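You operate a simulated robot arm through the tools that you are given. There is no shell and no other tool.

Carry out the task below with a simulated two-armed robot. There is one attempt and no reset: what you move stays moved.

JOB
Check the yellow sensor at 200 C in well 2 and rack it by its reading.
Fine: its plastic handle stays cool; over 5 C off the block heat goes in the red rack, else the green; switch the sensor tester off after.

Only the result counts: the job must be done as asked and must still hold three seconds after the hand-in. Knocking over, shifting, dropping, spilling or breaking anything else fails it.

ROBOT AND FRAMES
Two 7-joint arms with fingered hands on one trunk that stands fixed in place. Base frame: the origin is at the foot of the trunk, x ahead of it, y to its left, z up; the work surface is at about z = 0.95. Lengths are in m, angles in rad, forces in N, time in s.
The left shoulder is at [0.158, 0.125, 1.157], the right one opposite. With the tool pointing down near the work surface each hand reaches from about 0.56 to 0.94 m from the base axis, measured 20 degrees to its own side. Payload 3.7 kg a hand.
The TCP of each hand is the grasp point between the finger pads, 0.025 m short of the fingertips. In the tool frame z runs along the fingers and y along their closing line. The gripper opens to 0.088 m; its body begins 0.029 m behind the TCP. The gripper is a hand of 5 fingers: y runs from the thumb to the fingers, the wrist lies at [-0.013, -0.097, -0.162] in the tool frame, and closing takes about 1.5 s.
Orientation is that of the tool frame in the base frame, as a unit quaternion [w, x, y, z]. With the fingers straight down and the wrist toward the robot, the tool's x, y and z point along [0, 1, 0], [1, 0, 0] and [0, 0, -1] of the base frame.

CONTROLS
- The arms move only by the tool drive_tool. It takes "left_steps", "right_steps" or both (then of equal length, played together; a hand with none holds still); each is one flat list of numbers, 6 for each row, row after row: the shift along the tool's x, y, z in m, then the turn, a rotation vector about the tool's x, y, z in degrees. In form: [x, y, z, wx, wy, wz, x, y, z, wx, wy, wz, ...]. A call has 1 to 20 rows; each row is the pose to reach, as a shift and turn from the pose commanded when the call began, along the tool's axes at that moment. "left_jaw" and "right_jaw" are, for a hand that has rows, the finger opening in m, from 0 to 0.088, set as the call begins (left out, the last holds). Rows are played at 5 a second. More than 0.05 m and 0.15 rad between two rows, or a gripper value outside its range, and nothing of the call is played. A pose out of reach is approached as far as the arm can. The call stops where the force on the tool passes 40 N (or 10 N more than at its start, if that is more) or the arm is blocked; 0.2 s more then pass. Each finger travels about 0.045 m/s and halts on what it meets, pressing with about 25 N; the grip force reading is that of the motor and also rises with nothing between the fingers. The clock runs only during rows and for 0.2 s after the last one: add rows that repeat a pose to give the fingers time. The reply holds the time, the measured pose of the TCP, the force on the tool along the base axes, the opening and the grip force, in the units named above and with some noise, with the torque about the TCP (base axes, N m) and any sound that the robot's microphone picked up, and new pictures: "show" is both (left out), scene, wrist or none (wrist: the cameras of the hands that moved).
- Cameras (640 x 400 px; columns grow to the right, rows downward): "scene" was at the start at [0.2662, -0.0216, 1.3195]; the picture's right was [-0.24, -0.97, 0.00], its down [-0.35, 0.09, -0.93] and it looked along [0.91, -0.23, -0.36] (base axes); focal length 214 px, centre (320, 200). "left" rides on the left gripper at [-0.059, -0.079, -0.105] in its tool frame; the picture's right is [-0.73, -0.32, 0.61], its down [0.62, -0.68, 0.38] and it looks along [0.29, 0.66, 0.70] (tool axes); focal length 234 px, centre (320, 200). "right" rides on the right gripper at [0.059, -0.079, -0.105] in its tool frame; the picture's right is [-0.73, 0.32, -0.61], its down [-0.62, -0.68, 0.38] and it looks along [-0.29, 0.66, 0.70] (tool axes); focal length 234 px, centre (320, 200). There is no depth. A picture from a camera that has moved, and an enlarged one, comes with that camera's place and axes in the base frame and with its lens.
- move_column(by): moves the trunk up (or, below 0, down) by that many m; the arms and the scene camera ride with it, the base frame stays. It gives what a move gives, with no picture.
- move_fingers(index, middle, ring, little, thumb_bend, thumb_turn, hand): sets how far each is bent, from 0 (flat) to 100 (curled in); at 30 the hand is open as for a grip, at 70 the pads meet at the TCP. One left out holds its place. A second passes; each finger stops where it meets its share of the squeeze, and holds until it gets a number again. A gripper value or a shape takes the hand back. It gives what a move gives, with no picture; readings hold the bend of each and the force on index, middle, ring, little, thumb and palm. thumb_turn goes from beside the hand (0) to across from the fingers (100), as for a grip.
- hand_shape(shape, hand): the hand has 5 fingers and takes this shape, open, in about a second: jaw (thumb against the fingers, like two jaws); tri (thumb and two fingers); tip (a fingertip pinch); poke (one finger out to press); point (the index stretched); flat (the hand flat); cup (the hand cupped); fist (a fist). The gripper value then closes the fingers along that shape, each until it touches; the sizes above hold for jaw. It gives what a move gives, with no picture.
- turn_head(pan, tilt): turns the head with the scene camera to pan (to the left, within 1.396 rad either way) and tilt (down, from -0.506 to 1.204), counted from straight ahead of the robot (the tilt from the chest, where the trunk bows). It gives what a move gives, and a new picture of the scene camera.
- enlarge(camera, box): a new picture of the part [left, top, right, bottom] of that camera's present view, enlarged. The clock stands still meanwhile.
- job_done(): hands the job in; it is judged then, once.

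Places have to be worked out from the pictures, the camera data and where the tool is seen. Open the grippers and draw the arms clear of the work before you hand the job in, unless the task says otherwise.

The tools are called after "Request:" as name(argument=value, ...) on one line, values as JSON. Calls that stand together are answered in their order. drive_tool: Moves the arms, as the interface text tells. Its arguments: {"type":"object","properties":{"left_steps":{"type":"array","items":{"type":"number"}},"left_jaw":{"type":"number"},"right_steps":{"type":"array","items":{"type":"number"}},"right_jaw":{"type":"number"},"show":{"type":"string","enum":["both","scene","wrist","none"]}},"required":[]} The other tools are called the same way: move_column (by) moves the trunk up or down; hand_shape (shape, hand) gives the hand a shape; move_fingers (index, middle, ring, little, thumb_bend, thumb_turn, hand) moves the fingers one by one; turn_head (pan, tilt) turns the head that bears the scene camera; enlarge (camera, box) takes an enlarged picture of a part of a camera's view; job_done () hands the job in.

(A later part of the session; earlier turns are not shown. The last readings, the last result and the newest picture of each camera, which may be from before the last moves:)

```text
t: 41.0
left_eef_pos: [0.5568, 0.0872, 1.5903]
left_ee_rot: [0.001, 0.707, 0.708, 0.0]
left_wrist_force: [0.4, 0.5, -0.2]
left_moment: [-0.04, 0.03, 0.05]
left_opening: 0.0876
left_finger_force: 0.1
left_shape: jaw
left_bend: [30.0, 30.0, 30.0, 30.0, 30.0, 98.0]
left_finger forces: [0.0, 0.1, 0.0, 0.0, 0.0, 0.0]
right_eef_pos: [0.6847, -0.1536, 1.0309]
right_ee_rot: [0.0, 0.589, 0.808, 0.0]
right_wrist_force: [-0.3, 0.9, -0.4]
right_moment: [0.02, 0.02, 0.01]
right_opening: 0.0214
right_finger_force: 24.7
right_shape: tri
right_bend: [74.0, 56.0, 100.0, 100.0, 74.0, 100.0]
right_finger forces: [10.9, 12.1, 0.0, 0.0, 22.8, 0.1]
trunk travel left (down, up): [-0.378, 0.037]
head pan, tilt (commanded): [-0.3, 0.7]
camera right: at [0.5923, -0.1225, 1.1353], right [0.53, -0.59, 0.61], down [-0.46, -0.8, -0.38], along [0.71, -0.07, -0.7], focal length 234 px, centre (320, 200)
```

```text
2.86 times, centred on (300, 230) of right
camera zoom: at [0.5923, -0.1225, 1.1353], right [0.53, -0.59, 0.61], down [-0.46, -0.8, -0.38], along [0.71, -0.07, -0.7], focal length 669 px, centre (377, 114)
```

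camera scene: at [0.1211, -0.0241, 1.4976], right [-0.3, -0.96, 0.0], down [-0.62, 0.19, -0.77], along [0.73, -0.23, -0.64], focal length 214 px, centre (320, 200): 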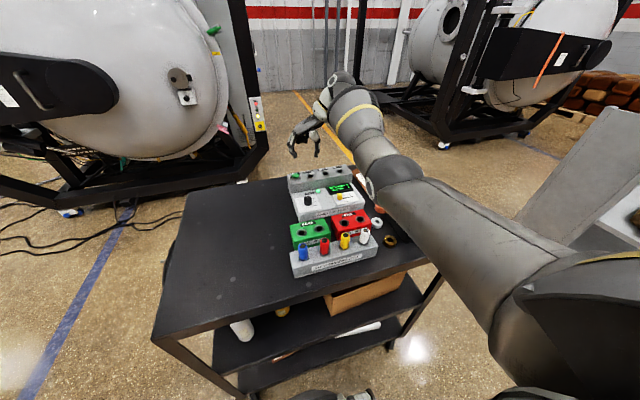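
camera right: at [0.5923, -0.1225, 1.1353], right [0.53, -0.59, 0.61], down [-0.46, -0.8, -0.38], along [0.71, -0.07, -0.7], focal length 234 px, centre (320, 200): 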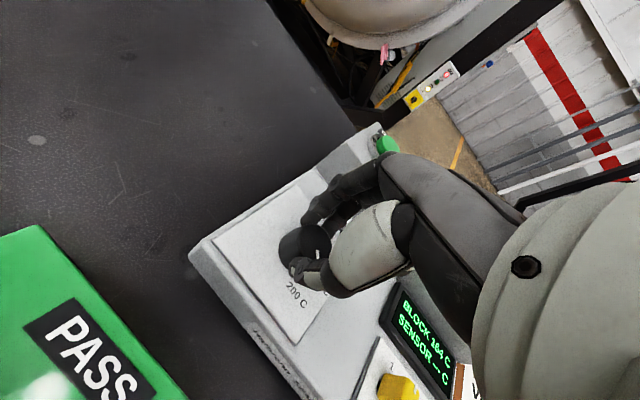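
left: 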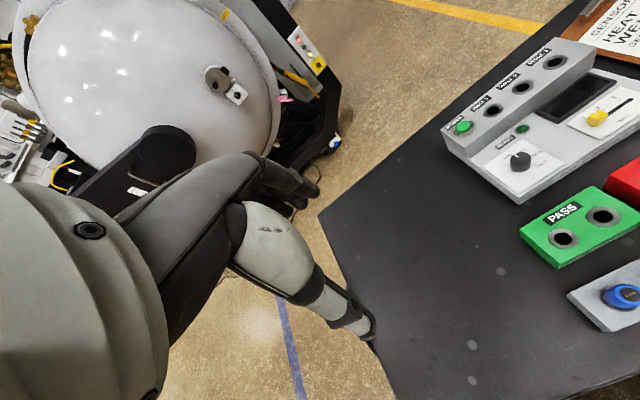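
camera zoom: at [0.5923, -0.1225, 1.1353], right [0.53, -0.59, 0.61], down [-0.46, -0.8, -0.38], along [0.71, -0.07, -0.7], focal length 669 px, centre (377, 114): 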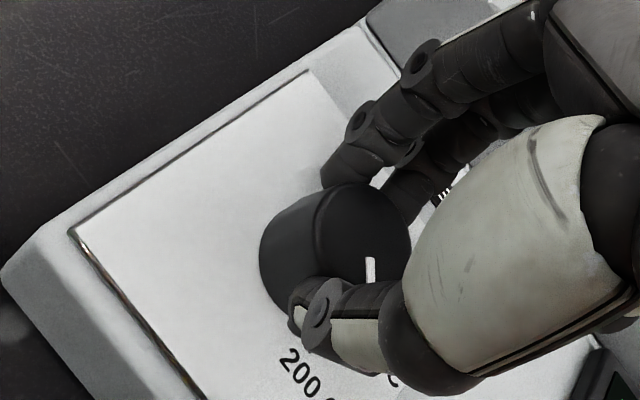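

Block is at 164 C and climbing, past the 150 setting. I'll release, lift and confirm the pointer sits at 200.

Request:
drive_tool(right_steps=[0, 0, 0, 0, 0, 0, 0, 0, 0, 0, 0, 0, 0, 0, 0, 0, 0, 0, 0, 0, 0, 0, 0, 0, 0, 0, -0.01, 0, 0, 0, 0, 0, -0.04, 0, 0, 0, 0, 0, -0.08, 0, 0, 0, 0, 0, -0.12, 0, 0, 0], right_jaw=0.05, show="wrist")

Request:
enlarge(camera="right", box=[180, 200, 420, 400])

Request:
enlarge(camera="scene", box=[270, 130, 390, 220])

```text
t: 42.8
left_eef_pos: [0.5569, 0.0878, 1.5903]
left_ee_rot: [0.0, 0.707, 0.707, -0.001]
left_wrist_force: [-0.1, 0.7, -1.1]
left_moment: [-0.01, -0.01, 0.0]
left_opening: 0.088
left_finger_force: 0.1
left_shape: jaw
left_bend: [30.0, 30.0, 30.0, 30.0, 30.0, 98.0]
left_finger forces: [0.1, 0.0, 0.0, 0.0, 0.0, 0.0]
right_eef_pos: [0.6857, -0.1561, 1.1521]
right_ee_rot: [0.0, 0.588, 0.809, 0.0]
right_wrist_force: [-0.7, -0.1, -0.1]
right_moment: [0.0, -0.04, -0.03]
right_opening: 0.0499
right_finger_force: 0.1
right_shape: tri
right_bend: [74.0, 42.0, 99.0, 99.0, 66.0, 100.0]
right_finger forces: [0.0, 0.0, 0.1, 0.0, 0.0, 0.0]
trunk travel left (down, up): [-0.378, 0.037]
head pan, tilt (commanded): [-0.3, 0.7]
camera right: at [0.5939, -0.1248, 1.2562], right [0.53, -0.59, 0.61], down [-0.46, -0.8, -0.38], along [0.71, -0.07, -0.7], focal length 234 px, centre (320, 200)
```

right: 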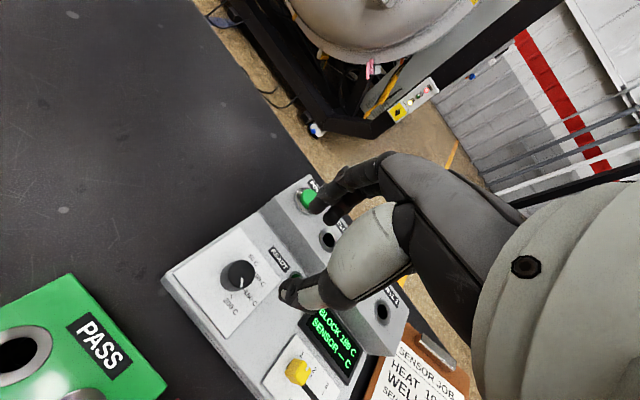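

```text
2.00 times, centred on (300, 300) of right
camera zoom: at [0.5939, -0.1248, 1.2562], right [0.53, -0.59, 0.61], down [-0.46, -0.8, -0.38], along [0.71, -0.07, -0.7], focal length 468 px, centre (360, 0)
```

zoom: 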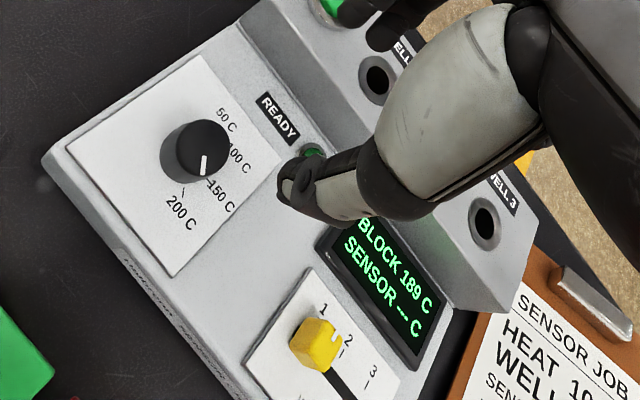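

```text
4.44 times, centred on (330, 175) of scene
camera zoom: at [0.121, -0.0239, 1.4976], right [-0.3, -0.96, 0.0], down [-0.62, 0.19, -0.77], along [0.73, -0.23, -0.64], focal length 953 px, centre (276, 311)
```

zoom: 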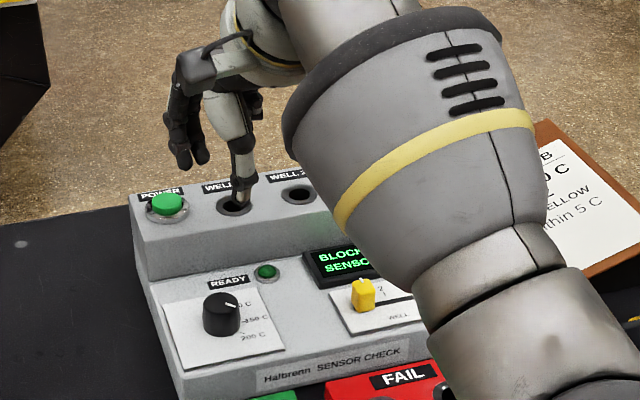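

The block reads 189 C, but I want to be sure where the pointer is; zooming in tightly from both cameras.

Request:
enlarge(camera="scene", box=[300, 180, 340, 205])

Request:
enlarge(camera="right", box=[220, 240, 290, 320])

```text
16.00 times, centred on (320, 192) of scene
camera zoom: at [0.121, -0.0239, 1.4976], right [-0.3, -0.96, 0.0], down [-0.62, 0.19, -0.77], along [0.73, -0.23, -0.64], focal length 3432 px, centre (320, 320)
```

zoom: 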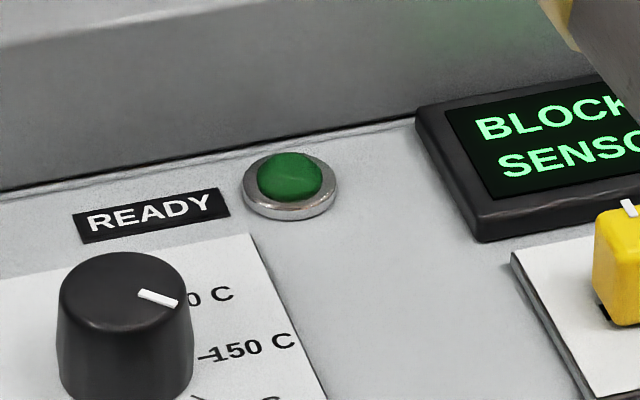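

```text
5.00 times, centred on (255, 280) of right
camera zoom: at [0.5939, -0.1248, 1.2562], right [0.53, -0.59, 0.61], down [-0.46, -0.8, -0.38], along [0.71, -0.07, -0.7], focal length 1171 px, centre (645, -200)
```

zoom: 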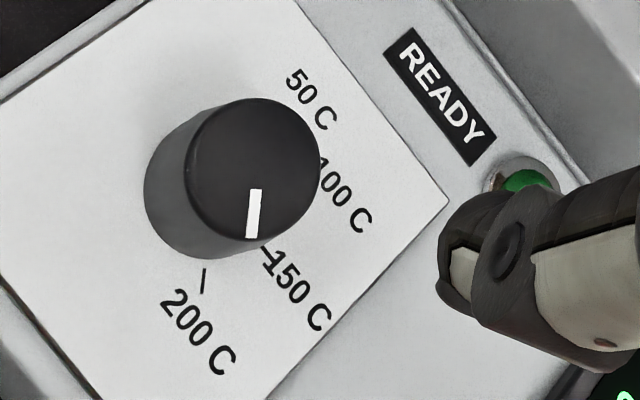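

The pointer lies at the 200 mark within a few degrees; the settled block temperature will confirm it. Now I'll bring the hand over the slider, yawing so that thumb and fingers straddle it along y.

Request:
drive_tool(right_steps=[-0.0115, -0.005, 0, 0, 0, -8, -0.023, -0.01, 0, 0, 0, -16, -0.0345, -0.015, 0, 0, 0, -24, -0.046, -0.02, 0, 0, 0, -32, -0.0575, -0.025, 0, 0, 0, -40, -0.069, -0.03, 0, 0, 0, -48, -0.08, -0.035, 0, 0, 0, -56, -0.092, -0.04, 0, 0, 0, -64, -0.103, -0.045, 0, 0, 0, -72, -0.103, -0.045, 0.03, 0, 0, -72, -0.103, -0.045, 0.05, 0, 0, -72, -0.103, -0.045, 0.05, 0, 0, -72], show="wrist")

Request:
enlarge(camera="right", box=[180, 160, 420, 320])

Request:
enlarge(camera="scene", box=[270, 130, 390, 220])

```text
t: 45.4
left_eef_pos: [0.557, 0.0877, 1.5899]
left_ee_rot: [0.0, 0.706, 0.708, 0.0]
left_wrist_force: [0.9, -0.5, -0.8]
left_moment: [0.01, -0.01, 0.02]
left_opening: 0.088
left_finger_force: 0.0
left_shape: jaw
left_bend: [30.0, 30.0, 30.0, 30.0, 30.0, 98.0]
left_finger forces: [0.1, 0.0, 0.1, 0.0, 0.0, 0.0]
right_eef_pos: [0.6492, -0.266, 1.1063]
right_ee_rot: [0.001, 0.0, 1.0, 0.0]
right_wrist_force: [-0.3, -0.7, -0.3]
right_moment: [0.02, -0.02, 0.0]
right_opening: 0.0495
right_finger_force: 0.0
right_shape: tri
right_bend: [74.0, 42.0, 99.0, 99.0, 66.0, 100.0]
right_finger forces: [0.0, 0.0, 0.1, 0.0, 0.0, 0.1]
right hand out of reach, approached as far as the arm can: row 8, 9, 10, 11, 12
trunk travel left (down, up): [-0.378, 0.037]
head pan, tilt (commanded): [-0.3, 0.7]
camera right: at [0.5911, -0.3441, 1.2102], right [0.73, 0.32, 0.61], down [0.62, -0.68, -0.38], along [0.29, 0.66, -0.7], focal length 234 px, centre (320, 200)
```

right: 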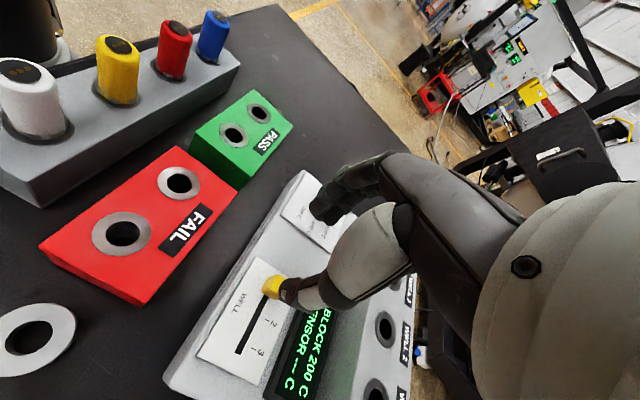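

```text
2.50 times, centred on (300, 240) of right
camera zoom: at [0.5911, -0.3441, 1.2102], right [0.73, 0.32, 0.61], down [0.62, -0.68, -0.38], along [0.29, 0.66, -0.7], focal length 585 px, centre (370, 100)
```

zoom: 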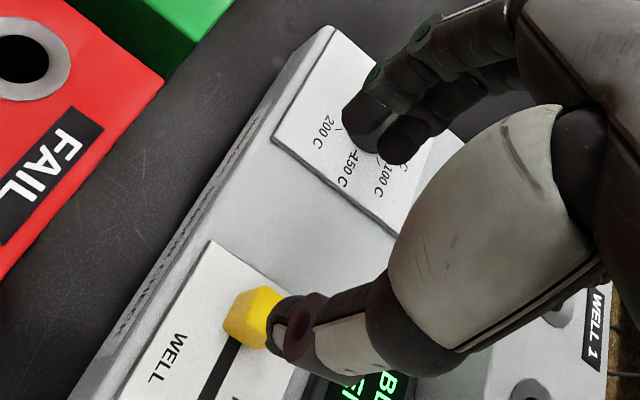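

```text
4.44 times, centred on (330, 175) of scene
camera zoom: at [0.1214, -0.024, 1.4976], right [-0.3, -0.96, 0.0], down [-0.62, 0.19, -0.76], along [0.73, -0.23, -0.64], focal length 953 px, centre (276, 311)
```

zoom: 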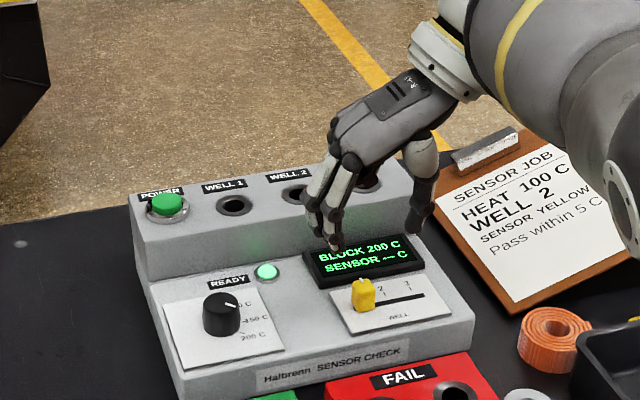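

The block now reads 200 C with READY lit, so the dial is right. The slider is just beyond reach with the trunk this high and this yaw, so I'll lift the hand, lower the trunk 0.1 m and approach again.

Request:
drive_tool(right_steps=[0, 0, -0.04, 0, 0, 0, 0, 0, -0.08, 0, 0, 0, 0, 0, -0.1, 0, 0, 0], show="none")

Request:
move_column(by=-0.1)

Request:
drive_tool(right_steps=[0, 0, 0, 0, 0, 0], show="both")

```text
t: 46.2
left_eef_pos: [0.5571, 0.0873, 1.5909]
left_ee_rot: [-0.001, 0.707, 0.707, 0.0]
left_wrist_force: [0.1, 0.3, 0.1]
left_moment: [-0.05, -0.02, 0.0]
left_opening: 0.0877
left_finger_force: 0.1
left_shape: jaw
left_bend: [30.0, 30.0, 30.0, 30.0, 30.0, 98.0]
left_finger forces: [0.0, 0.0, 0.0, 0.0, 0.1, 0.0]
right_eef_pos: [0.6515, -0.2666, 1.2055]
right_ee_rot: [-0.001, 0.0, 1.0, 0.0]
right_wrist_force: [0.1, 0.0, -0.9]
right_moment: [0.02, -0.04, 0.05]
right_opening: 0.0493
right_finger_force: 0.0
right_shape: tri
right_bend: [74.0, 42.0, 99.0, 99.0, 66.0, 100.0]
right_finger forces: [0.0, 0.0, 0.1, 0.0, 0.0, 0.0]
trunk travel left (down, up): [-0.378, 0.037]
head pan, tilt (commanded): [-0.3, 0.7]
```

```text
t: 47.5
left_eef_pos: [0.5552, 0.0881, 1.4913]
left_ee_rot: [0.001, 0.706, 0.708, 0.0]
left_wrist_force: [-0.3, 0.7, -0.4]
left_moment: [0.03, 0.01, -0.01]
left_opening: 0.0875
left_finger_force: 0.1
left_shape: jaw
left_bend: [30.0, 30.0, 30.0, 30.0, 30.0, 98.0]
left_finger forces: [0.1, 0.0, 0.0, 0.0, 0.0, 0.0]
right_eef_pos: [0.65, -0.264, 1.1076]
right_ee_rot: [0.001, 0.0, 1.0, 0.0]
right_wrist_force: [-0.7, 0.2, -0.2]
right_moment: [-0.01, -0.06, 0.0]
right_opening: 0.0498
right_finger_force: 0.0
right_shape: tri
right_bend: [74.0, 42.0, 99.0, 99.0, 66.0, 100.0]
right_finger forces: [0.0, 0.0, 0.0, 0.1, 0.0, 0.0]
trunk travel left (down, up): [-0.278, 0.137]
head pan, tilt (commanded): [-0.3, 0.7]
```

```text
t: 47.9
left_eef_pos: [0.5559, 0.0869, 1.4901]
left_ee_rot: [0.001, 0.707, 0.707, -0.001]
left_wrist_force: [0.7, 0.3, -0.9]
left_moment: [0.02, -0.01, -0.02]
left_opening: 0.0881
left_finger_force: 0.2
left_shape: jaw
left_bend: [30.0, 30.0, 30.0, 30.0, 30.0, 98.0]
left_finger forces: [0.0, 0.0, 0.0, 0.0, 0.0, 0.0]
right_eef_pos: [0.6502, -0.265, 1.1047]
right_ee_rot: [0.0, 0.001, 1.0, 0.0]
right_wrist_force: [-0.5, -0.1, 0.0]
right_moment: [0.02, -0.04, 0.0]
right_opening: 0.0496
right_finger_force: 0.2
right_shape: tri
right_bend: [74.0, 42.0, 99.0, 99.0, 66.0, 100.0]
right_finger forces: [0.1, 0.0, 0.0, 0.0, 0.0, 0.0]
trunk travel left (down, up): [-0.278, 0.137]
head pan, tilt (commanded): [-0.3, 0.7]
camera scene: at [0.161, -0.024, 1.3952], right [-0.3, -0.96, 0.0], down [-0.62, 0.19, -0.77], along [0.73, -0.23, -0.64], focal length 214 px, centre (320, 200)
camera right: at [0.5919, -0.3437, 1.2096], right [0.73, 0.32, 0.61], down [0.62, -0.68, -0.38], along [0.29, 0.66, -0.7], focal length 234 px, centre (320, 200)
```

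scene: 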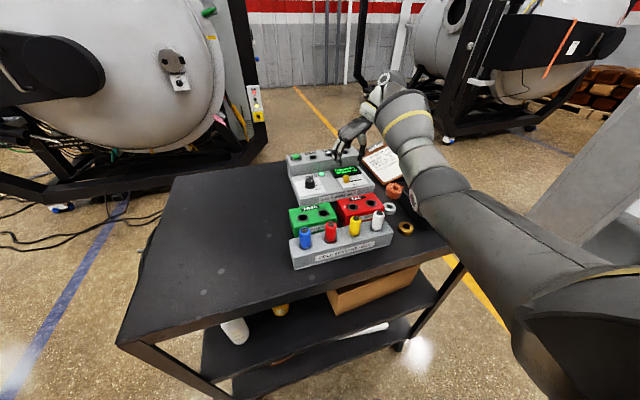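
right: 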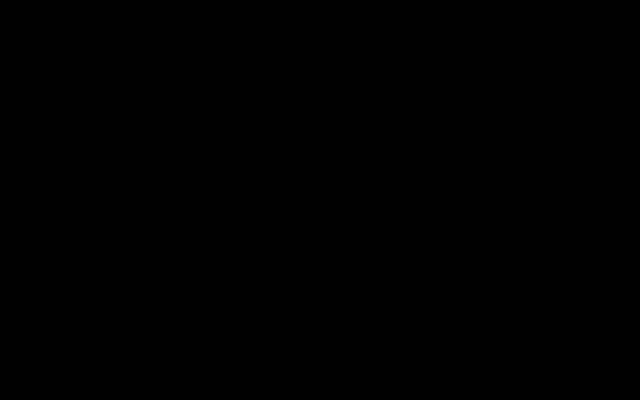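

The wrist camera returned a black frame; I'll ask again.

Request:
enlarge(camera="right", box=[180, 160, 420, 320])

Request:
enlarge(camera="scene", box=[280, 110, 400, 200])

```text
2.50 times, centred on (300, 240) of right
camera zoom: at [0.5919, -0.3437, 1.2096], right [0.73, 0.32, 0.61], down [0.62, -0.68, -0.38], along [0.29, 0.66, -0.7], focal length 585 px, centre (370, 100)
```

zoom: 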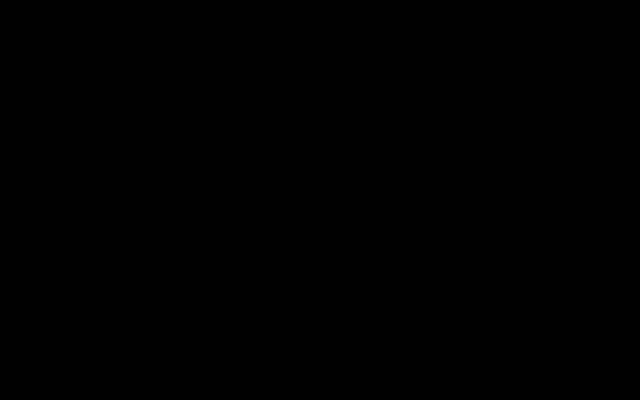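

```text
4.44 times, centred on (340, 155) of scene
camera zoom: at [0.161, -0.024, 1.3952], right [-0.3, -0.96, 0.0], down [-0.62, 0.19, -0.77], along [0.73, -0.23, -0.64], focal length 953 px, centre (231, 400)
```

zoom: 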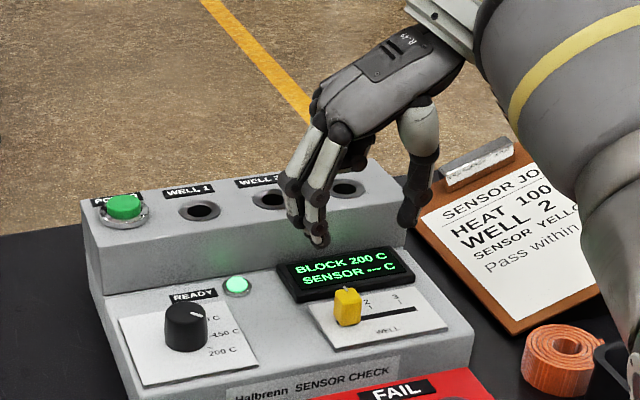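

Working from the head view: the slider is at about (0.672, -0.269), and the hand is 2 cm short of it. I'll move over it and down partway.

Request:
drive_tool(right_steps=[-0.01, -0.002, 0.015, 0, 0, 0, -0.022, -0.004, 0.03, 0, 0, 0, -0.022, -0.004, 0.045, 0, 0, 0, -0.022, -0.004, 0.045, 0, 0, 0], show="wrist")

Request:
enlarge(camera="scene", box=[280, 110, 400, 200])

```text
t: 48.9
left_eef_pos: [0.5555, 0.0886, 1.4903]
left_ee_rot: [0.001, 0.707, 0.707, 0.0]
left_wrist_force: [-1.4, 0.0, -0.4]
left_moment: [-0.03, 0.01, -0.03]
left_opening: 0.0875
left_finger_force: 0.1
left_shape: jaw
left_bend: [30.0, 30.0, 30.0, 30.0, 30.0, 98.0]
left_finger forces: [0.0, 0.0, 0.0, 0.0, 0.0, 0.0]
right_eef_pos: [0.6721, -0.2697, 1.06]
right_ee_rot: [0.0, -0.001, 1.0, 0.0]
right_wrist_force: [0.6, 0.4, 0.7]
right_moment: [0.03, 0.0, -0.01]
right_opening: 0.0496
right_finger_force: 0.2
right_shape: tri
right_bend: [74.0, 42.0, 99.0, 99.0, 66.0, 100.0]
right_finger forces: [0.1, 0.1, 0.1, 0.0, 0.0, 0.1]
trunk travel left (down, up): [-0.278, 0.137]
head pan, tilt (commanded): [-0.3, 0.7]
camera right: at [0.6145, -0.3484, 1.1643], right [0.73, 0.32, 0.61], down [0.62, -0.68, -0.38], along [0.29, 0.66, -0.7], focal length 234 px, centre (320, 200)
```

right: 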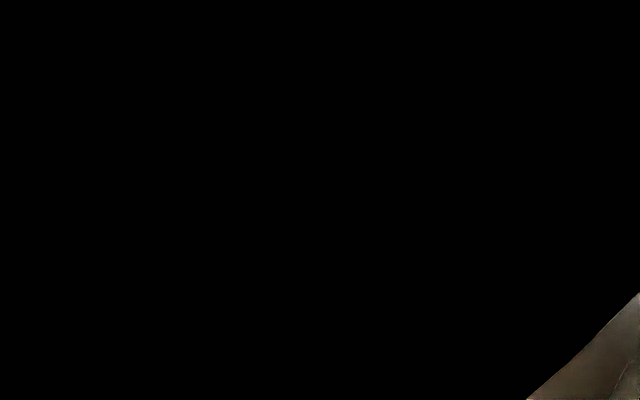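

```text
4.44 times, centred on (340, 155) of scene
camera zoom: at [0.161, -0.0239, 1.3952], right [-0.3, -0.96, 0.0], down [-0.62, 0.19, -0.77], along [0.73, -0.23, -0.64], focal length 953 px, centre (231, 400)
```

zoom: 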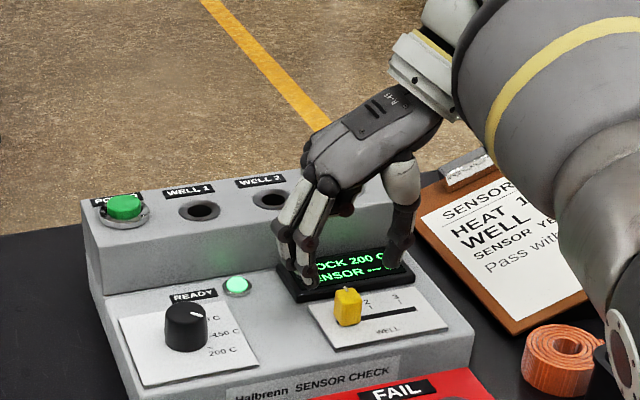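

Head view projection shows the tool axis passing right over the slider (the wrist camera is hidden by the forearm in this pose). I'll descend 3 cm and check.

Request:
drive_tool(right_steps=[0, 0, 0.015, 0, 0, 0, 0, 0, 0.025, 0, 0, 0, 0, 0, 0.029, 0, 0, 0, 0, 0, 0.029, 0, 0, 0], show="none")

Request:
enlarge(camera="scene", box=[300, 130, 380, 190])

```text
t: 49.9
left_eef_pos: [0.5564, 0.0871, 1.4904]
left_ee_rot: [0.001, 0.707, 0.708, 0.0]
left_wrist_force: [0.8, 0.0, 0.4]
left_moment: [0.01, 0.02, 0.01]
left_opening: 0.0878
left_finger_force: 0.1
left_shape: jaw
left_bend: [30.0, 30.0, 30.0, 30.0, 30.0, 98.0]
left_finger forces: [0.0, 0.0, 0.1, 0.0, 0.0, 0.0]
right_eef_pos: [0.6728, -0.2692, 1.0303]
right_ee_rot: [0.0, 0.0, 1.0, 0.0]
right_wrist_force: [0.2, -0.1, 0.1]
right_moment: [-0.02, -0.01, 0.03]
right_opening: 0.0497
right_finger_force: 0.0
right_shape: tri
right_bend: [74.0, 42.0, 99.0, 99.0, 66.0, 100.0]
right_finger forces: [0.0, 0.0, 0.0, 0.0, 0.0, 0.0]
trunk travel left (down, up): [-0.278, 0.137]
head pan, tilt (commanded): [-0.3, 0.7]
```

```text
6.67 times, centred on (340, 160) of scene
camera zoom: at [0.1611, -0.0241, 1.3952], right [-0.3, -0.96, 0.0], down [-0.62, 0.19, -0.76], along [0.73, -0.23, -0.64], focal length 1430 px, centre (187, 467)
```

zoom: 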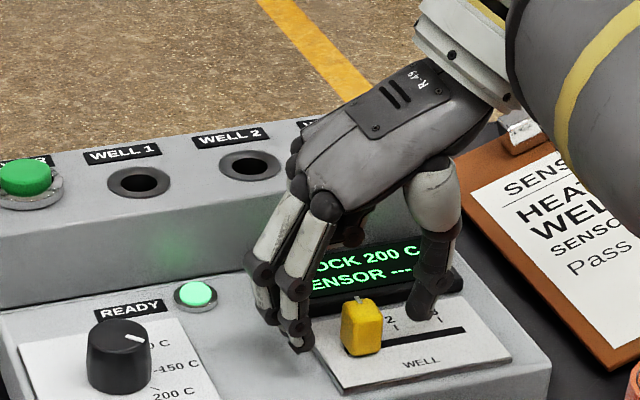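

Fingers are left and the thumb right of the slider. I'll close on it gently.

Request:
drive_tool(right_steps=[0, 0, 0, 0, 0, 0, 0, 0, 0, 0, 0, 0, 0, 0, 0, 0, 0, 0, 0, 0, 0, 0, 0, 0, 0, 0, 0, 0, 0, 0, 0, 0, 0, 0, 0, 0, 0, 0, 0, 0, 0, 0], right_jaw=0.012, show="none")

Request:
enlarge(camera="scene", box=[300, 130, 380, 190])

```text
t: 51.5
left_eef_pos: [0.5569, 0.087, 1.4907]
left_ee_rot: [0.0, 0.707, 0.707, 0.0]
left_wrist_force: [-0.2, -0.5, -0.2]
left_moment: [0.01, -0.04, -0.02]
left_opening: 0.0878
left_finger_force: 0.0
left_shape: jaw
left_bend: [30.0, 30.0, 30.0, 30.0, 30.0, 98.0]
left_finger forces: [0.0, 0.1, 0.0, 0.0, 0.2, 0.0]
right_eef_pos: [0.6728, -0.2701, 1.0309]
right_ee_rot: [0.001, 0.001, 1.0, 0.0]
right_wrist_force: [-0.2, -1.8, 0.7]
right_moment: [-0.05, -0.01, 0.02]
right_opening: 0.0124
right_finger_force: 0.2
right_shape: tri
right_bend: [73.0, 62.0, 99.0, 99.0, 73.0, 100.0]
right_finger forces: [0.1, 0.1, 0.0, 0.1, 1.7, 0.0]
trunk travel left (down, up): [-0.278, 0.137]
head pan, tilt (commanded): [-0.3, 0.7]
```

```text
6.67 times, centred on (340, 160) of scene
camera zoom: at [0.1611, -0.0242, 1.3952], right [-0.3, -0.96, 0.0], down [-0.62, 0.19, -0.76], along [0.73, -0.23, -0.64], focal length 1430 px, centre (187, 467)
```

zoom: 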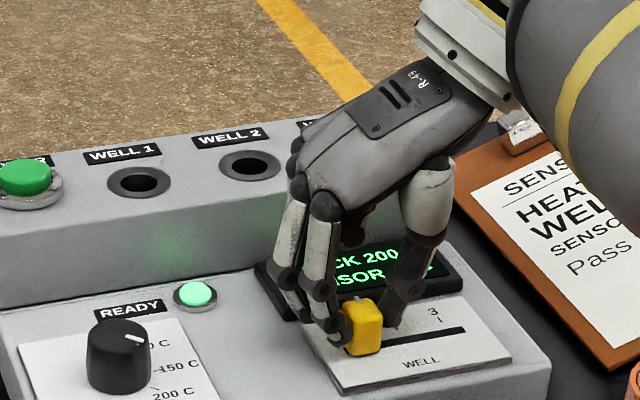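

The slider is enclosed (thumb touching). Now I'll drag it 23 mm toward -y, to position 2.

Request:
drive_tool(right_steps=[0, -0.006, 0, 0, 0, 0, 0, -0.012, 0, 0, 0, 0, 0, -0.018, 0, 0, 0, 0, 0, -0.023, 0, 0, 0, 0, 0, -0.023, 0, 0, 0, 0], show="none")

Request:
enlarge(camera="scene", box=[300, 130, 380, 190])

```text
t: 52.7
left_eef_pos: [0.5565, 0.0882, 1.4895]
left_ee_rot: [0.001, 0.707, 0.707, 0.0]
left_wrist_force: [-1.2, 0.2, 0.0]
left_moment: [0.01, -0.03, 0.02]
left_opening: 0.0879
left_finger_force: 0.0
left_shape: jaw
left_bend: [30.0, 30.0, 30.0, 30.0, 30.0, 98.0]
left_finger forces: [0.0, 0.1, 0.0, 0.0, 0.1, 0.1]
right_eef_pos: [0.6724, -0.2915, 1.0311]
right_ee_rot: [0.0, 0.001, 1.0, 0.0]
right_wrist_force: [-0.2, -0.9, 0.3]
right_moment: [-0.01, 0.05, 0.01]
right_opening: 0.0124
right_finger_force: 0.1
right_shape: tri
right_bend: [73.0, 62.0, 99.0, 99.0, 73.0, 100.0]
right_finger forces: [0.3, 0.2, 0.0, 0.0, 1.5, 0.0]
trunk travel left (down, up): [-0.278, 0.137]
head pan, tilt (commanded): [-0.3, 0.7]
```

```text
6.67 times, centred on (340, 160) of scene
camera zoom: at [0.1612, -0.0241, 1.3952], right [-0.3, -0.96, 0.0], down [-0.62, 0.19, -0.76], along [0.73, -0.23, -0.64], focal length 1430 px, centre (187, 467)
```

zoom: 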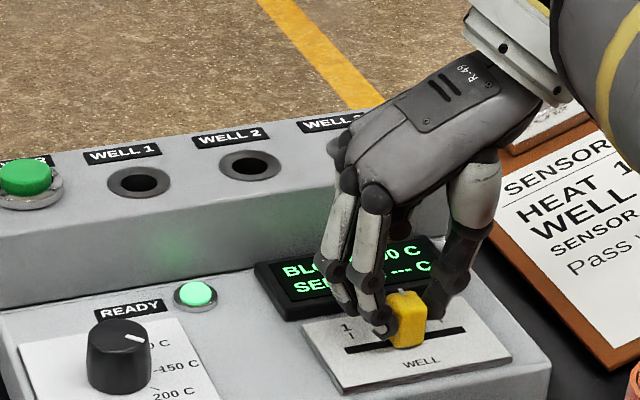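

The slider has moved with the hand. I'll open, lift clear and check that it sits at 2.

Request:
drive_tool(right_steps=[0, 0, 0, 0, 0, 0, 0, 0, 0, 0, 0, 0, 0, 0, 0, 0, 0, 0, 0, 0, 0, 0, 0, 0, 0, 0, -0.01, 0, 0, 0, 0, 0, -0.04, 0, 0, 0, 0, 0, -0.08, 0, 0, 0, 0, 0, -0.12, 0, 0, 0], right_jaw=0.05, show="none")

Request:
enlarge(camera="scene", box=[300, 130, 380, 190])

```text
t: 54.5
left_eef_pos: [0.5549, 0.0873, 1.4913]
left_ee_rot: [0.001, 0.706, 0.708, 0.0]
left_wrist_force: [0.4, 1.0, 0.1]
left_moment: [-0.01, 0.01, 0.01]
left_opening: 0.0879
left_finger_force: 0.0
left_shape: jaw
left_bend: [30.0, 30.0, 30.0, 30.0, 30.0, 98.0]
left_finger forces: [0.1, 0.0, 0.1, 0.1, 0.0, 0.0]
right_eef_pos: [0.6715, -0.2918, 1.1522]
right_ee_rot: [0.0, 0.0, 1.0, 0.0]
right_wrist_force: [-0.7, 0.7, 0.4]
right_moment: [0.0, 0.0, -0.01]
right_opening: 0.0495
right_finger_force: 0.1
right_shape: tri
right_bend: [74.0, 42.0, 99.0, 99.0, 66.0, 100.0]
right_finger forces: [0.0, 0.0, 0.1, 0.0, 0.1, 0.1]
trunk travel left (down, up): [-0.278, 0.137]
head pan, tilt (commanded): [-0.3, 0.7]
```

```text
6.67 times, centred on (340, 160) of scene
camera zoom: at [0.1603, -0.0236, 1.3954], right [-0.3, -0.96, 0.0], down [-0.61, 0.19, -0.77], along [0.73, -0.23, -0.64], focal length 1430 px, centre (187, 467)
```

zoom: 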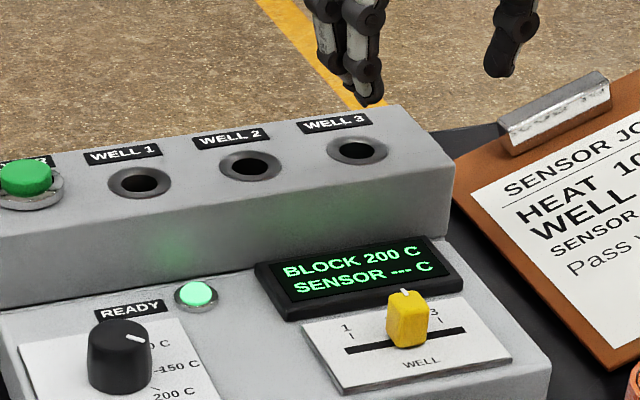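

Let me zoom in closer to check the slider against tick 2.

Request:
enlarge(camera="scene", box=[336, 162, 366, 182])

Request:
enlarge(camera="right", box=[0, 0, 640, 400])

Request:
enlarge(camera="scene", box=[270, 180, 410, 280])

```text
16.00 times, centred on (351, 172) of scene
camera zoom: at [0.1603, -0.0236, 1.3954], right [-0.3, -0.96, 0.0], down [-0.61, 0.19, -0.77], along [0.73, -0.23, -0.64], focal length 3432 px, centre (-176, 648)
```

zoom: 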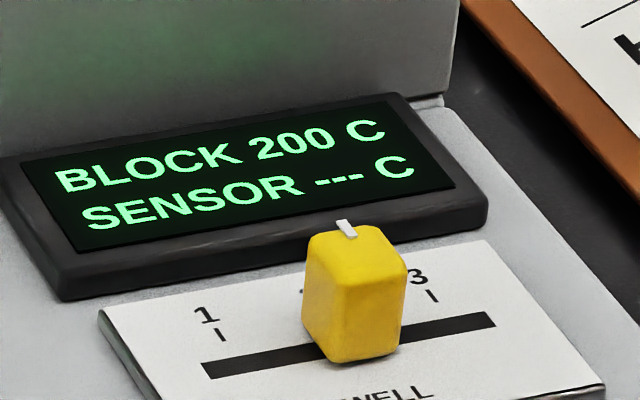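

```text
1.00 times, centred on (320, 200) of right (not enlarged: the box is as wide or as high as the picture)
camera zoom: at [0.6133, -0.3702, 1.2573], right [0.73, 0.32, 0.61], down [0.62, -0.68, -0.38], along [0.29, 0.66, -0.7], focal length 234 px, centre (320, 200)
```

zoom: 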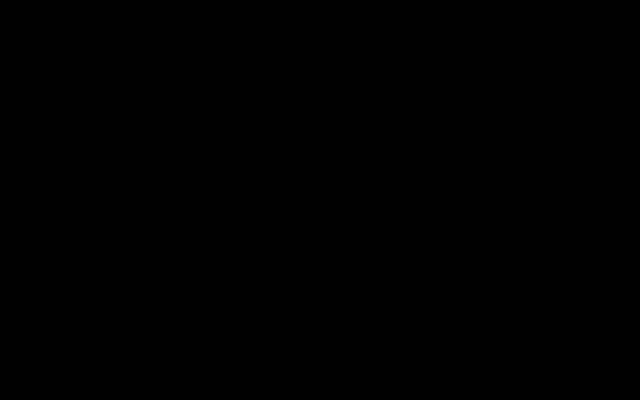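

```text
4.00 times, centred on (340, 230) of scene
camera zoom: at [0.1603, -0.0236, 1.3954], right [-0.3, -0.96, 0.0], down [-0.61, 0.19, -0.77], along [0.73, -0.23, -0.64], focal length 858 px, centre (240, 80)
```

zoom: 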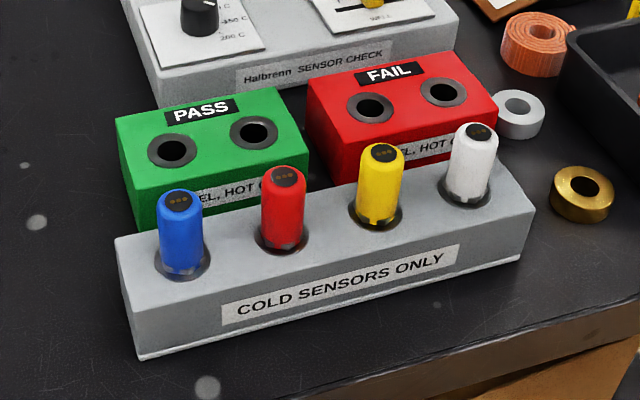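

The slider sits at 2 and the display waits for a sensor. Next: raise the trunk for near reach and move above the yellow sensor at about (0.4735, -0.209).

Request:
move_column(by=0.1)

Request:
drive_tool(right_steps=[0.028, 0.012, 0.01, 0, 0, 0, 0.056, 0.024, 0.025, 0, 0, 0, 0.085, 0.036, 0.045, 0, 0, 0, 0.113, 0.047, 0.065, 0, 0, 0, 0.141, 0.059, 0.085, 0, 0, 0, 0.17, 0.071, 0.105, 0, 0, 0, 0.198, 0.083, 0.13, 0, 0, 0, 0.198, 0.083, 0.13, 0, 0, 0], show="both")

Request:
enlarge(camera="scene", box=[270, 170, 410, 280])

```text
t: 55.8
left_eef_pos: [0.5579, 0.0872, 1.5892]
left_ee_rot: [-0.001, 0.707, 0.708, -0.001]
left_wrist_force: [-0.4, 0.7, -0.3]
left_moment: [0.0, -0.01, 0.0]
left_opening: 0.0877
left_finger_force: 0.0
left_shape: jaw
left_bend: [30.0, 30.0, 30.0, 30.0, 30.0, 98.0]
left_finger forces: [0.0, 0.1, 0.0, 0.0, 0.0, 0.0]
right_eef_pos: [0.6534, -0.2937, 1.2998]
right_ee_rot: [0.039, 0.0, 0.999, -0.001]
right_wrist_force: [0.6, 0.0, -0.6]
right_moment: [0.03, 0.01, 0.02]
right_opening: 0.0496
right_finger_force: 0.0
right_shape: tri
right_bend: [74.0, 42.0, 99.0, 99.0, 66.0, 100.0]
right_finger forces: [0.1, 0.0, 0.0, 0.1, 0.0, 0.0]
trunk travel left (down, up): [-0.378, 0.037]
head pan, tilt (commanded): [-0.3, 0.7]
```

```text
t: 57.6
left_eef_pos: [0.5563, 0.0872, 1.5911]
left_ee_rot: [0.001, 0.707, 0.708, -0.001]
left_wrist_force: [0.3, -1.0, -0.9]
left_moment: [0.0, 0.02, 0.02]
left_opening: 0.0877
left_finger_force: 0.1
left_shape: jaw
left_bend: [30.0, 30.0, 30.0, 30.0, 30.0, 98.0]
left_finger forces: [0.1, 0.0, 0.0, 0.0, 0.0, 0.0]
right_eef_pos: [0.6663, -0.2561, 1.1319]
right_ee_rot: [0.041, 0.0, 0.999, -0.001]
right_wrist_force: [0.0, 0.3, -0.2]
right_moment: [0.02, 0.0, -0.03]
right_opening: 0.0498
right_finger_force: 0.2
right_shape: tri
right_bend: [74.0, 42.0, 99.0, 99.0, 66.0, 100.0]
right_finger forces: [0.0, 0.0, 0.0, 0.0, 0.0, 0.0]
right hand out of reach, approached as far as the arm can: row 1, 2, 3, 4, 5, 6, 7, 8
trunk travel left (down, up): [-0.378, 0.037]
head pan, tilt (commanded): [-0.3, 0.7]
camera scene: at [0.1207, -0.0238, 1.4977], right [-0.3, -0.96, 0.0], down [-0.61, 0.19, -0.77], along [0.73, -0.23, -0.64], focal length 214 px, centre (320, 200)
camera right: at [0.5997, -0.3351, 1.2312], right [0.68, 0.32, 0.66], down [0.65, -0.68, -0.33], along [0.34, 0.66, -0.67], focal length 234 px, centre (320, 200)
```

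scene: 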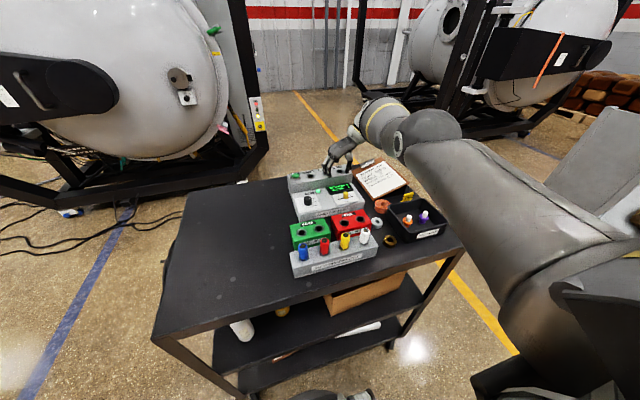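
right: 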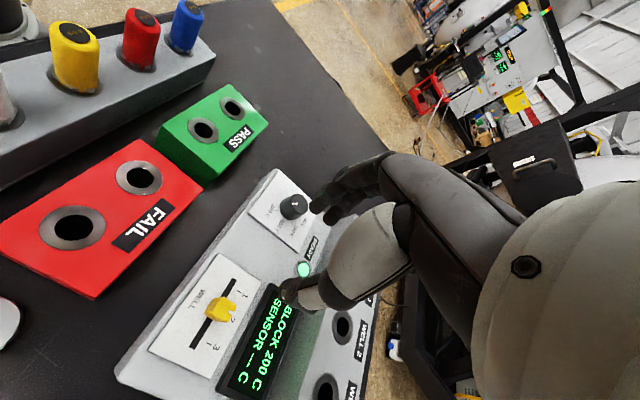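

```text
3.64 times, centred on (340, 225) of scene
camera zoom: at [0.1207, -0.0238, 1.4977], right [-0.3, -0.96, 0.0], down [-0.61, 0.19, -0.77], along [0.73, -0.23, -0.64], focal length 780 px, centre (247, 109)
```

zoom: 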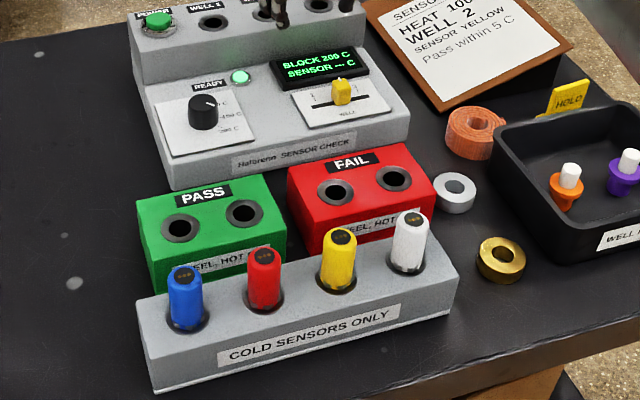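

Raising the trunk pushed the arm against its limits and left a 4.7° tilt, so it could not follow. I'll level the hand and yaw it partly back to free the arm before travelling.

Request:
drive_tool(right_steps=[0.005, 0, -0.01, 0, 2.3, 0, 0.01, 0, -0.02, 0, 4.7, 0, 0.01, 0, -0.02, 0, 4.7, 0], show="none")

Request:
drive_tool(right_steps=[0, 0, -0.005, 0, 0, 8, 0, 0, -0.01, 0, 0, 16, 0, 0, -0.015, 0, 0, 24, 0, 0, -0.02, 0, 0, 32, 0, 0, -0.02, 0, 0, 40, 0, 0, -0.02, 0, 0, 48, 0, 0, -0.02, 0, 0, 48], show="scene")

```text
t: 58.4
left_eef_pos: [0.5574, 0.0878, 1.5892]
left_ee_rot: [-0.001, 0.706, 0.708, 0.0]
left_wrist_force: [0.2, -0.7, 0.0]
left_moment: [0.03, 0.02, 0.02]
left_opening: 0.0876
left_finger_force: 0.1
left_shape: jaw
left_bend: [30.0, 30.0, 30.0, 30.0, 30.0, 98.0]
left_finger forces: [0.0, 0.1, 0.0, 0.0, 0.0, 0.0]
right_eef_pos: [0.6539, -0.2584, 1.1542]
right_ee_rot: [-0.002, 0.001, 1.0, 0.0]
right_wrist_force: [0.2, 0.5, -0.3]
right_moment: [0.0, 0.01, 0.01]
right_opening: 0.0497
right_finger_force: 0.0
right_shape: tri
right_bend: [74.0, 42.0, 99.0, 99.0, 66.0, 100.0]
right_finger forces: [0.0, 0.0, 0.0, 0.0, 0.0, 0.0]
trunk travel left (down, up): [-0.378, 0.037]
head pan, tilt (commanded): [-0.3, 0.7]
```

```text
t: 60.0
left_eef_pos: [0.5557, 0.0865, 1.589]
left_ee_rot: [0.001, 0.707, 0.707, 0.0]
left_wrist_force: [0.0, 0.3, 0.5]
left_moment: [-0.03, 0.02, 0.02]
left_opening: 0.0878
left_finger_force: 0.0
left_shape: jaw
left_bend: [30.0, 30.0, 30.0, 30.0, 30.0, 98.0]
left_finger forces: [0.0, 0.1, 0.0, 0.0, 0.0, 0.0]
right_eef_pos: [0.7327, -0.2812, 1.1699]
right_ee_rot: [0.0, 0.407, 0.913, 0.0]
right_wrist_force: [0.0, 0.6, -0.3]
right_moment: [0.0, 0.0, 0.01]
right_opening: 0.0497
right_finger_force: 0.0
right_shape: tri
right_bend: [74.0, 42.0, 99.0, 99.0, 66.0, 100.0]
right_finger forces: [0.0, 0.1, 0.1, 0.0, 0.1, 0.0]
right hand out of reach, approached as far as the arm can: row 1, 2, 3, 4, 5, 6, 7
trunk travel left (down, up): [-0.378, 0.037]
head pan, tilt (commanded): [-0.3, 0.7]
camera scene: at [0.1212, -0.0242, 1.4976], right [-0.3, -0.96, 0.0], down [-0.62, 0.19, -0.76], along [0.73, -0.23, -0.64], focal length 214 px, centre (320, 200)
```

scene: 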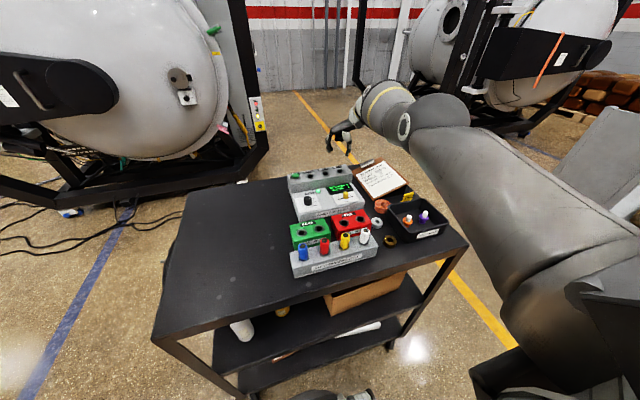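

The wrist point seems locked while the hand turned about it. I'll try drawing the arm back toward the robot and up to free it.

Request:
drive_tool(right_steps=[0.025, -0.028, -0.01, 0, 0, 0, 0.05, -0.056, -0.025, 0, 0, 0, 0.075, -0.083, -0.04, 0, 0, 0, 0.1, -0.111, -0.05, 0, 0, 0, 0.1, -0.111, -0.05, 0, 0, 0], show="scene")

```text
t: 61.2
left_eef_pos: [0.5568, 0.0883, 1.5897]
left_ee_rot: [-0.001, 0.707, 0.708, -0.001]
left_wrist_force: [0.6, -0.6, 0.2]
left_moment: [0.01, -0.02, -0.02]
left_opening: 0.0877
left_finger_force: 0.0
left_shape: jaw
left_bend: [30.0, 30.0, 30.0, 30.0, 30.0, 98.0]
left_finger forces: [0.0, 0.0, 0.0, 0.0, 0.0, 0.0]
right_eef_pos: [0.7213, -0.3205, 1.2233]
right_ee_rot: [-0.002, 0.407, 0.913, -0.001]
right_wrist_force: [-0.2, 0.1, 1.0]
right_moment: [0.01, 0.01, 0.04]
right_opening: 0.0495
right_finger_force: 0.0
right_shape: tri
right_bend: [74.0, 42.0, 99.0, 99.0, 66.0, 100.0]
right_finger forces: [0.0, 0.0, 0.0, 0.0, 0.0, 0.0]
right hand out of reach, approached as far as the arm can: row 1, 2, 3, 4, 5
trunk travel left (down, up): [-0.378, 0.037]
head pan, tilt (commanded): [-0.3, 0.7]
camera scene: at [0.1215, -0.0238, 1.4976], right [-0.3, -0.96, 0.0], down [-0.62, 0.19, -0.76], along [0.73, -0.23, -0.64], focal length 214 px, centre (320, 200)
```

scene: 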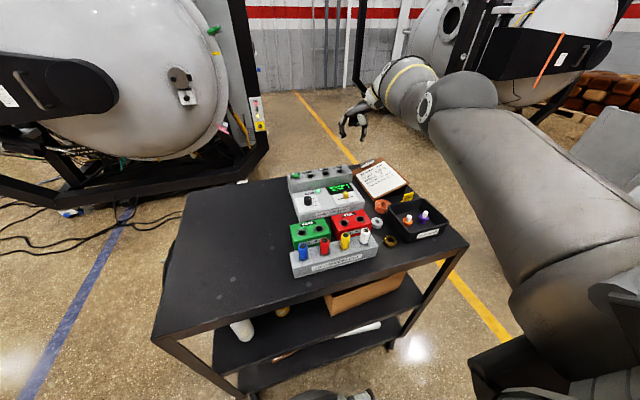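

The arm is stretched straight (a singular pose), so it can only swing sideways. Lowering the trunk brings the shoulder forward and should let the elbow bend again.

Request:
move_column(by=-0.1)

Request:
drive_tool(right_steps=[0.012, -0.014, -0.01, 0, 0, 0, 0.03, -0.03, -0.02, 0, 0, 0, 0.05, -0.056, -0.03, 0, 0, 0, 0.05, -0.056, -0.03, 0, 0, 0], show="scene")

```text
t: 62.6
left_eef_pos: [0.5531, 0.0865, 1.4916]
left_ee_rot: [0.001, 0.706, 0.708, 0.0]
left_wrist_force: [0.0, 0.1, -0.1]
left_moment: [0.01, 0.0, -0.03]
left_opening: 0.088
left_finger_force: 0.0
left_shape: jaw
left_bend: [30.0, 30.0, 30.0, 30.0, 30.0, 98.0]
left_finger forces: [0.0, 0.0, 0.0, 0.0, 0.0, 0.0]
right_eef_pos: [0.7329, -0.3248, 1.0545]
right_ee_rot: [-0.047, 0.405, 0.913, -0.02]
right_wrist_force: [-5.6, 1.3, 12.8]
right_moment: [0.2, -0.24, 0.14]
right_opening: 0.0481
right_finger_force: 0.0
right_shape: tri
right_bend: [74.0, 45.0, 99.0, 99.0, 66.0, 100.0]
right_finger forces: [0.0, 13.5, 0.1, 0.0, 0.0, 0.0]
trunk travel left (down, up): [-0.278, 0.137]
head pan, tilt (commanded): [-0.3, 0.7]
```

```text
t: 63.6
left_eef_pos: [0.5565, 0.0878, 1.4892]
left_ee_rot: [0.0, 0.707, 0.708, -0.001]
left_wrist_force: [0.2, -0.2, 1.4]
left_moment: [-0.01, -0.04, -0.02]
left_opening: 0.088
left_finger_force: 0.1
left_shape: jaw
left_bend: [30.0, 30.0, 30.0, 30.0, 30.0, 98.0]
left_finger forces: [0.0, 0.1, 0.0, 0.0, 0.0, 0.0]
right_eef_pos: [0.7268, -0.3471, 1.0862]
right_ee_rot: [-0.049, 0.406, 0.912, -0.022]
right_wrist_force: [-1.2, 1.0, -0.9]
right_moment: [-0.03, 0.02, 0.01]
right_opening: 0.0496
right_finger_force: 0.1
right_shape: tri
right_bend: [74.0, 42.0, 99.0, 99.0, 66.0, 100.0]
right_finger forces: [0.1, 0.1, 0.0, 0.0, 0.0, 0.1]
right hand out of reach, approached as far as the arm can: row 1, 2, 3, 4
trunk travel left (down, up): [-0.278, 0.137]
head pan, tilt (commanded): [-0.3, 0.7]
camera scene: at [0.1614, -0.0238, 1.3951], right [-0.3, -0.96, 0.0], down [-0.62, 0.19, -0.76], along [0.73, -0.23, -0.64], focal length 214 px, centre (320, 200)
```

scene: 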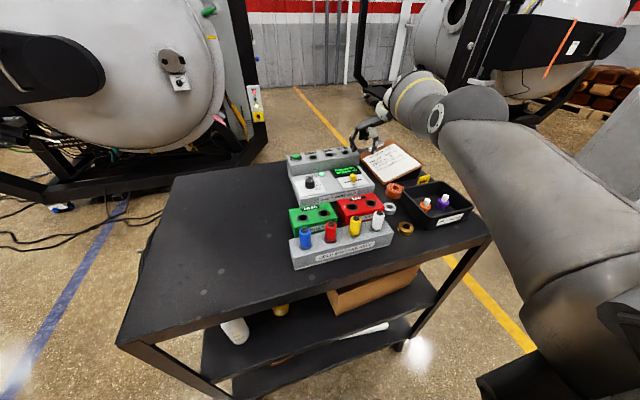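

A finger briefly pressed something (13 N) as the trunk dropped; I'll lift the hand straight up first and then inspect whether anything shifted.

Request:
drive_tool(right_steps=[0, 0, -0.03, 0, 0, 0, 0, 0, -0.06, 0, 0, 0, 0, 0, -0.1, 0, 0, 0, 0, 0, -0.13, 0, 0, 0, 0, 0, -0.13, 0, 0, 0], show="scene")

Request:
enlarge(camera="scene", box=[270, 110, 480, 280])

```text
t: 64.8
left_eef_pos: [0.5564, 0.0871, 1.4901]
left_ee_rot: [0.0, 0.707, 0.708, 0.001]
left_wrist_force: [0.6, 0.1, 0.9]
left_moment: [-0.01, 0.0, -0.04]
left_opening: 0.0879
left_finger_force: 0.0
left_shape: jaw
left_bend: [30.0, 30.0, 30.0, 30.0, 30.0, 98.0]
left_finger forces: [0.0, 0.0, 0.0, 0.1, 0.0, 0.0]
right_eef_pos: [0.7196, -0.3438, 1.2048]
right_ee_rot: [-0.048, 0.405, 0.913, -0.021]
right_wrist_force: [-0.2, -0.8, 0.2]
right_moment: [0.03, 0.02, 0.02]
right_opening: 0.0498
right_finger_force: 0.0
right_shape: tri
right_bend: [74.0, 42.0, 99.0, 99.0, 66.0, 100.0]
right_finger forces: [0.0, 0.0, 0.1, 0.1, 0.1, 0.0]
right hand out of reach, approached as far as the arm can: row 2, 3, 4, 5
trunk travel left (down, up): [-0.278, 0.137]
head pan, tilt (commanded): [-0.3, 0.7]
camera scene: at [0.1611, -0.024, 1.3952], right [-0.3, -0.96, 0.0], down [-0.62, 0.19, -0.76], along [0.73, -0.23, -0.64], focal length 214 px, centre (320, 200)
```

scene: 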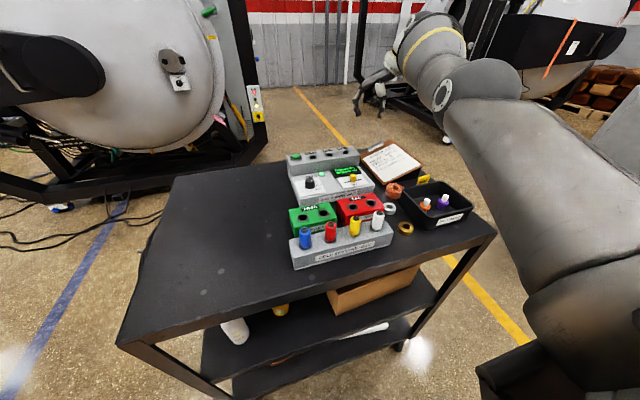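

```text
2.35 times, centred on (375, 195) of scene
camera zoom: at [0.1611, -0.024, 1.3952], right [-0.3, -0.96, 0.0], down [-0.62, 0.19, -0.76], along [0.73, -0.23, -0.64], focal length 505 px, centre (191, 212)
```

zoom: 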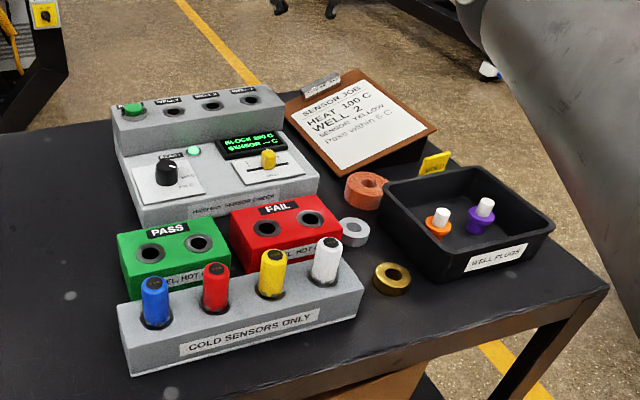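

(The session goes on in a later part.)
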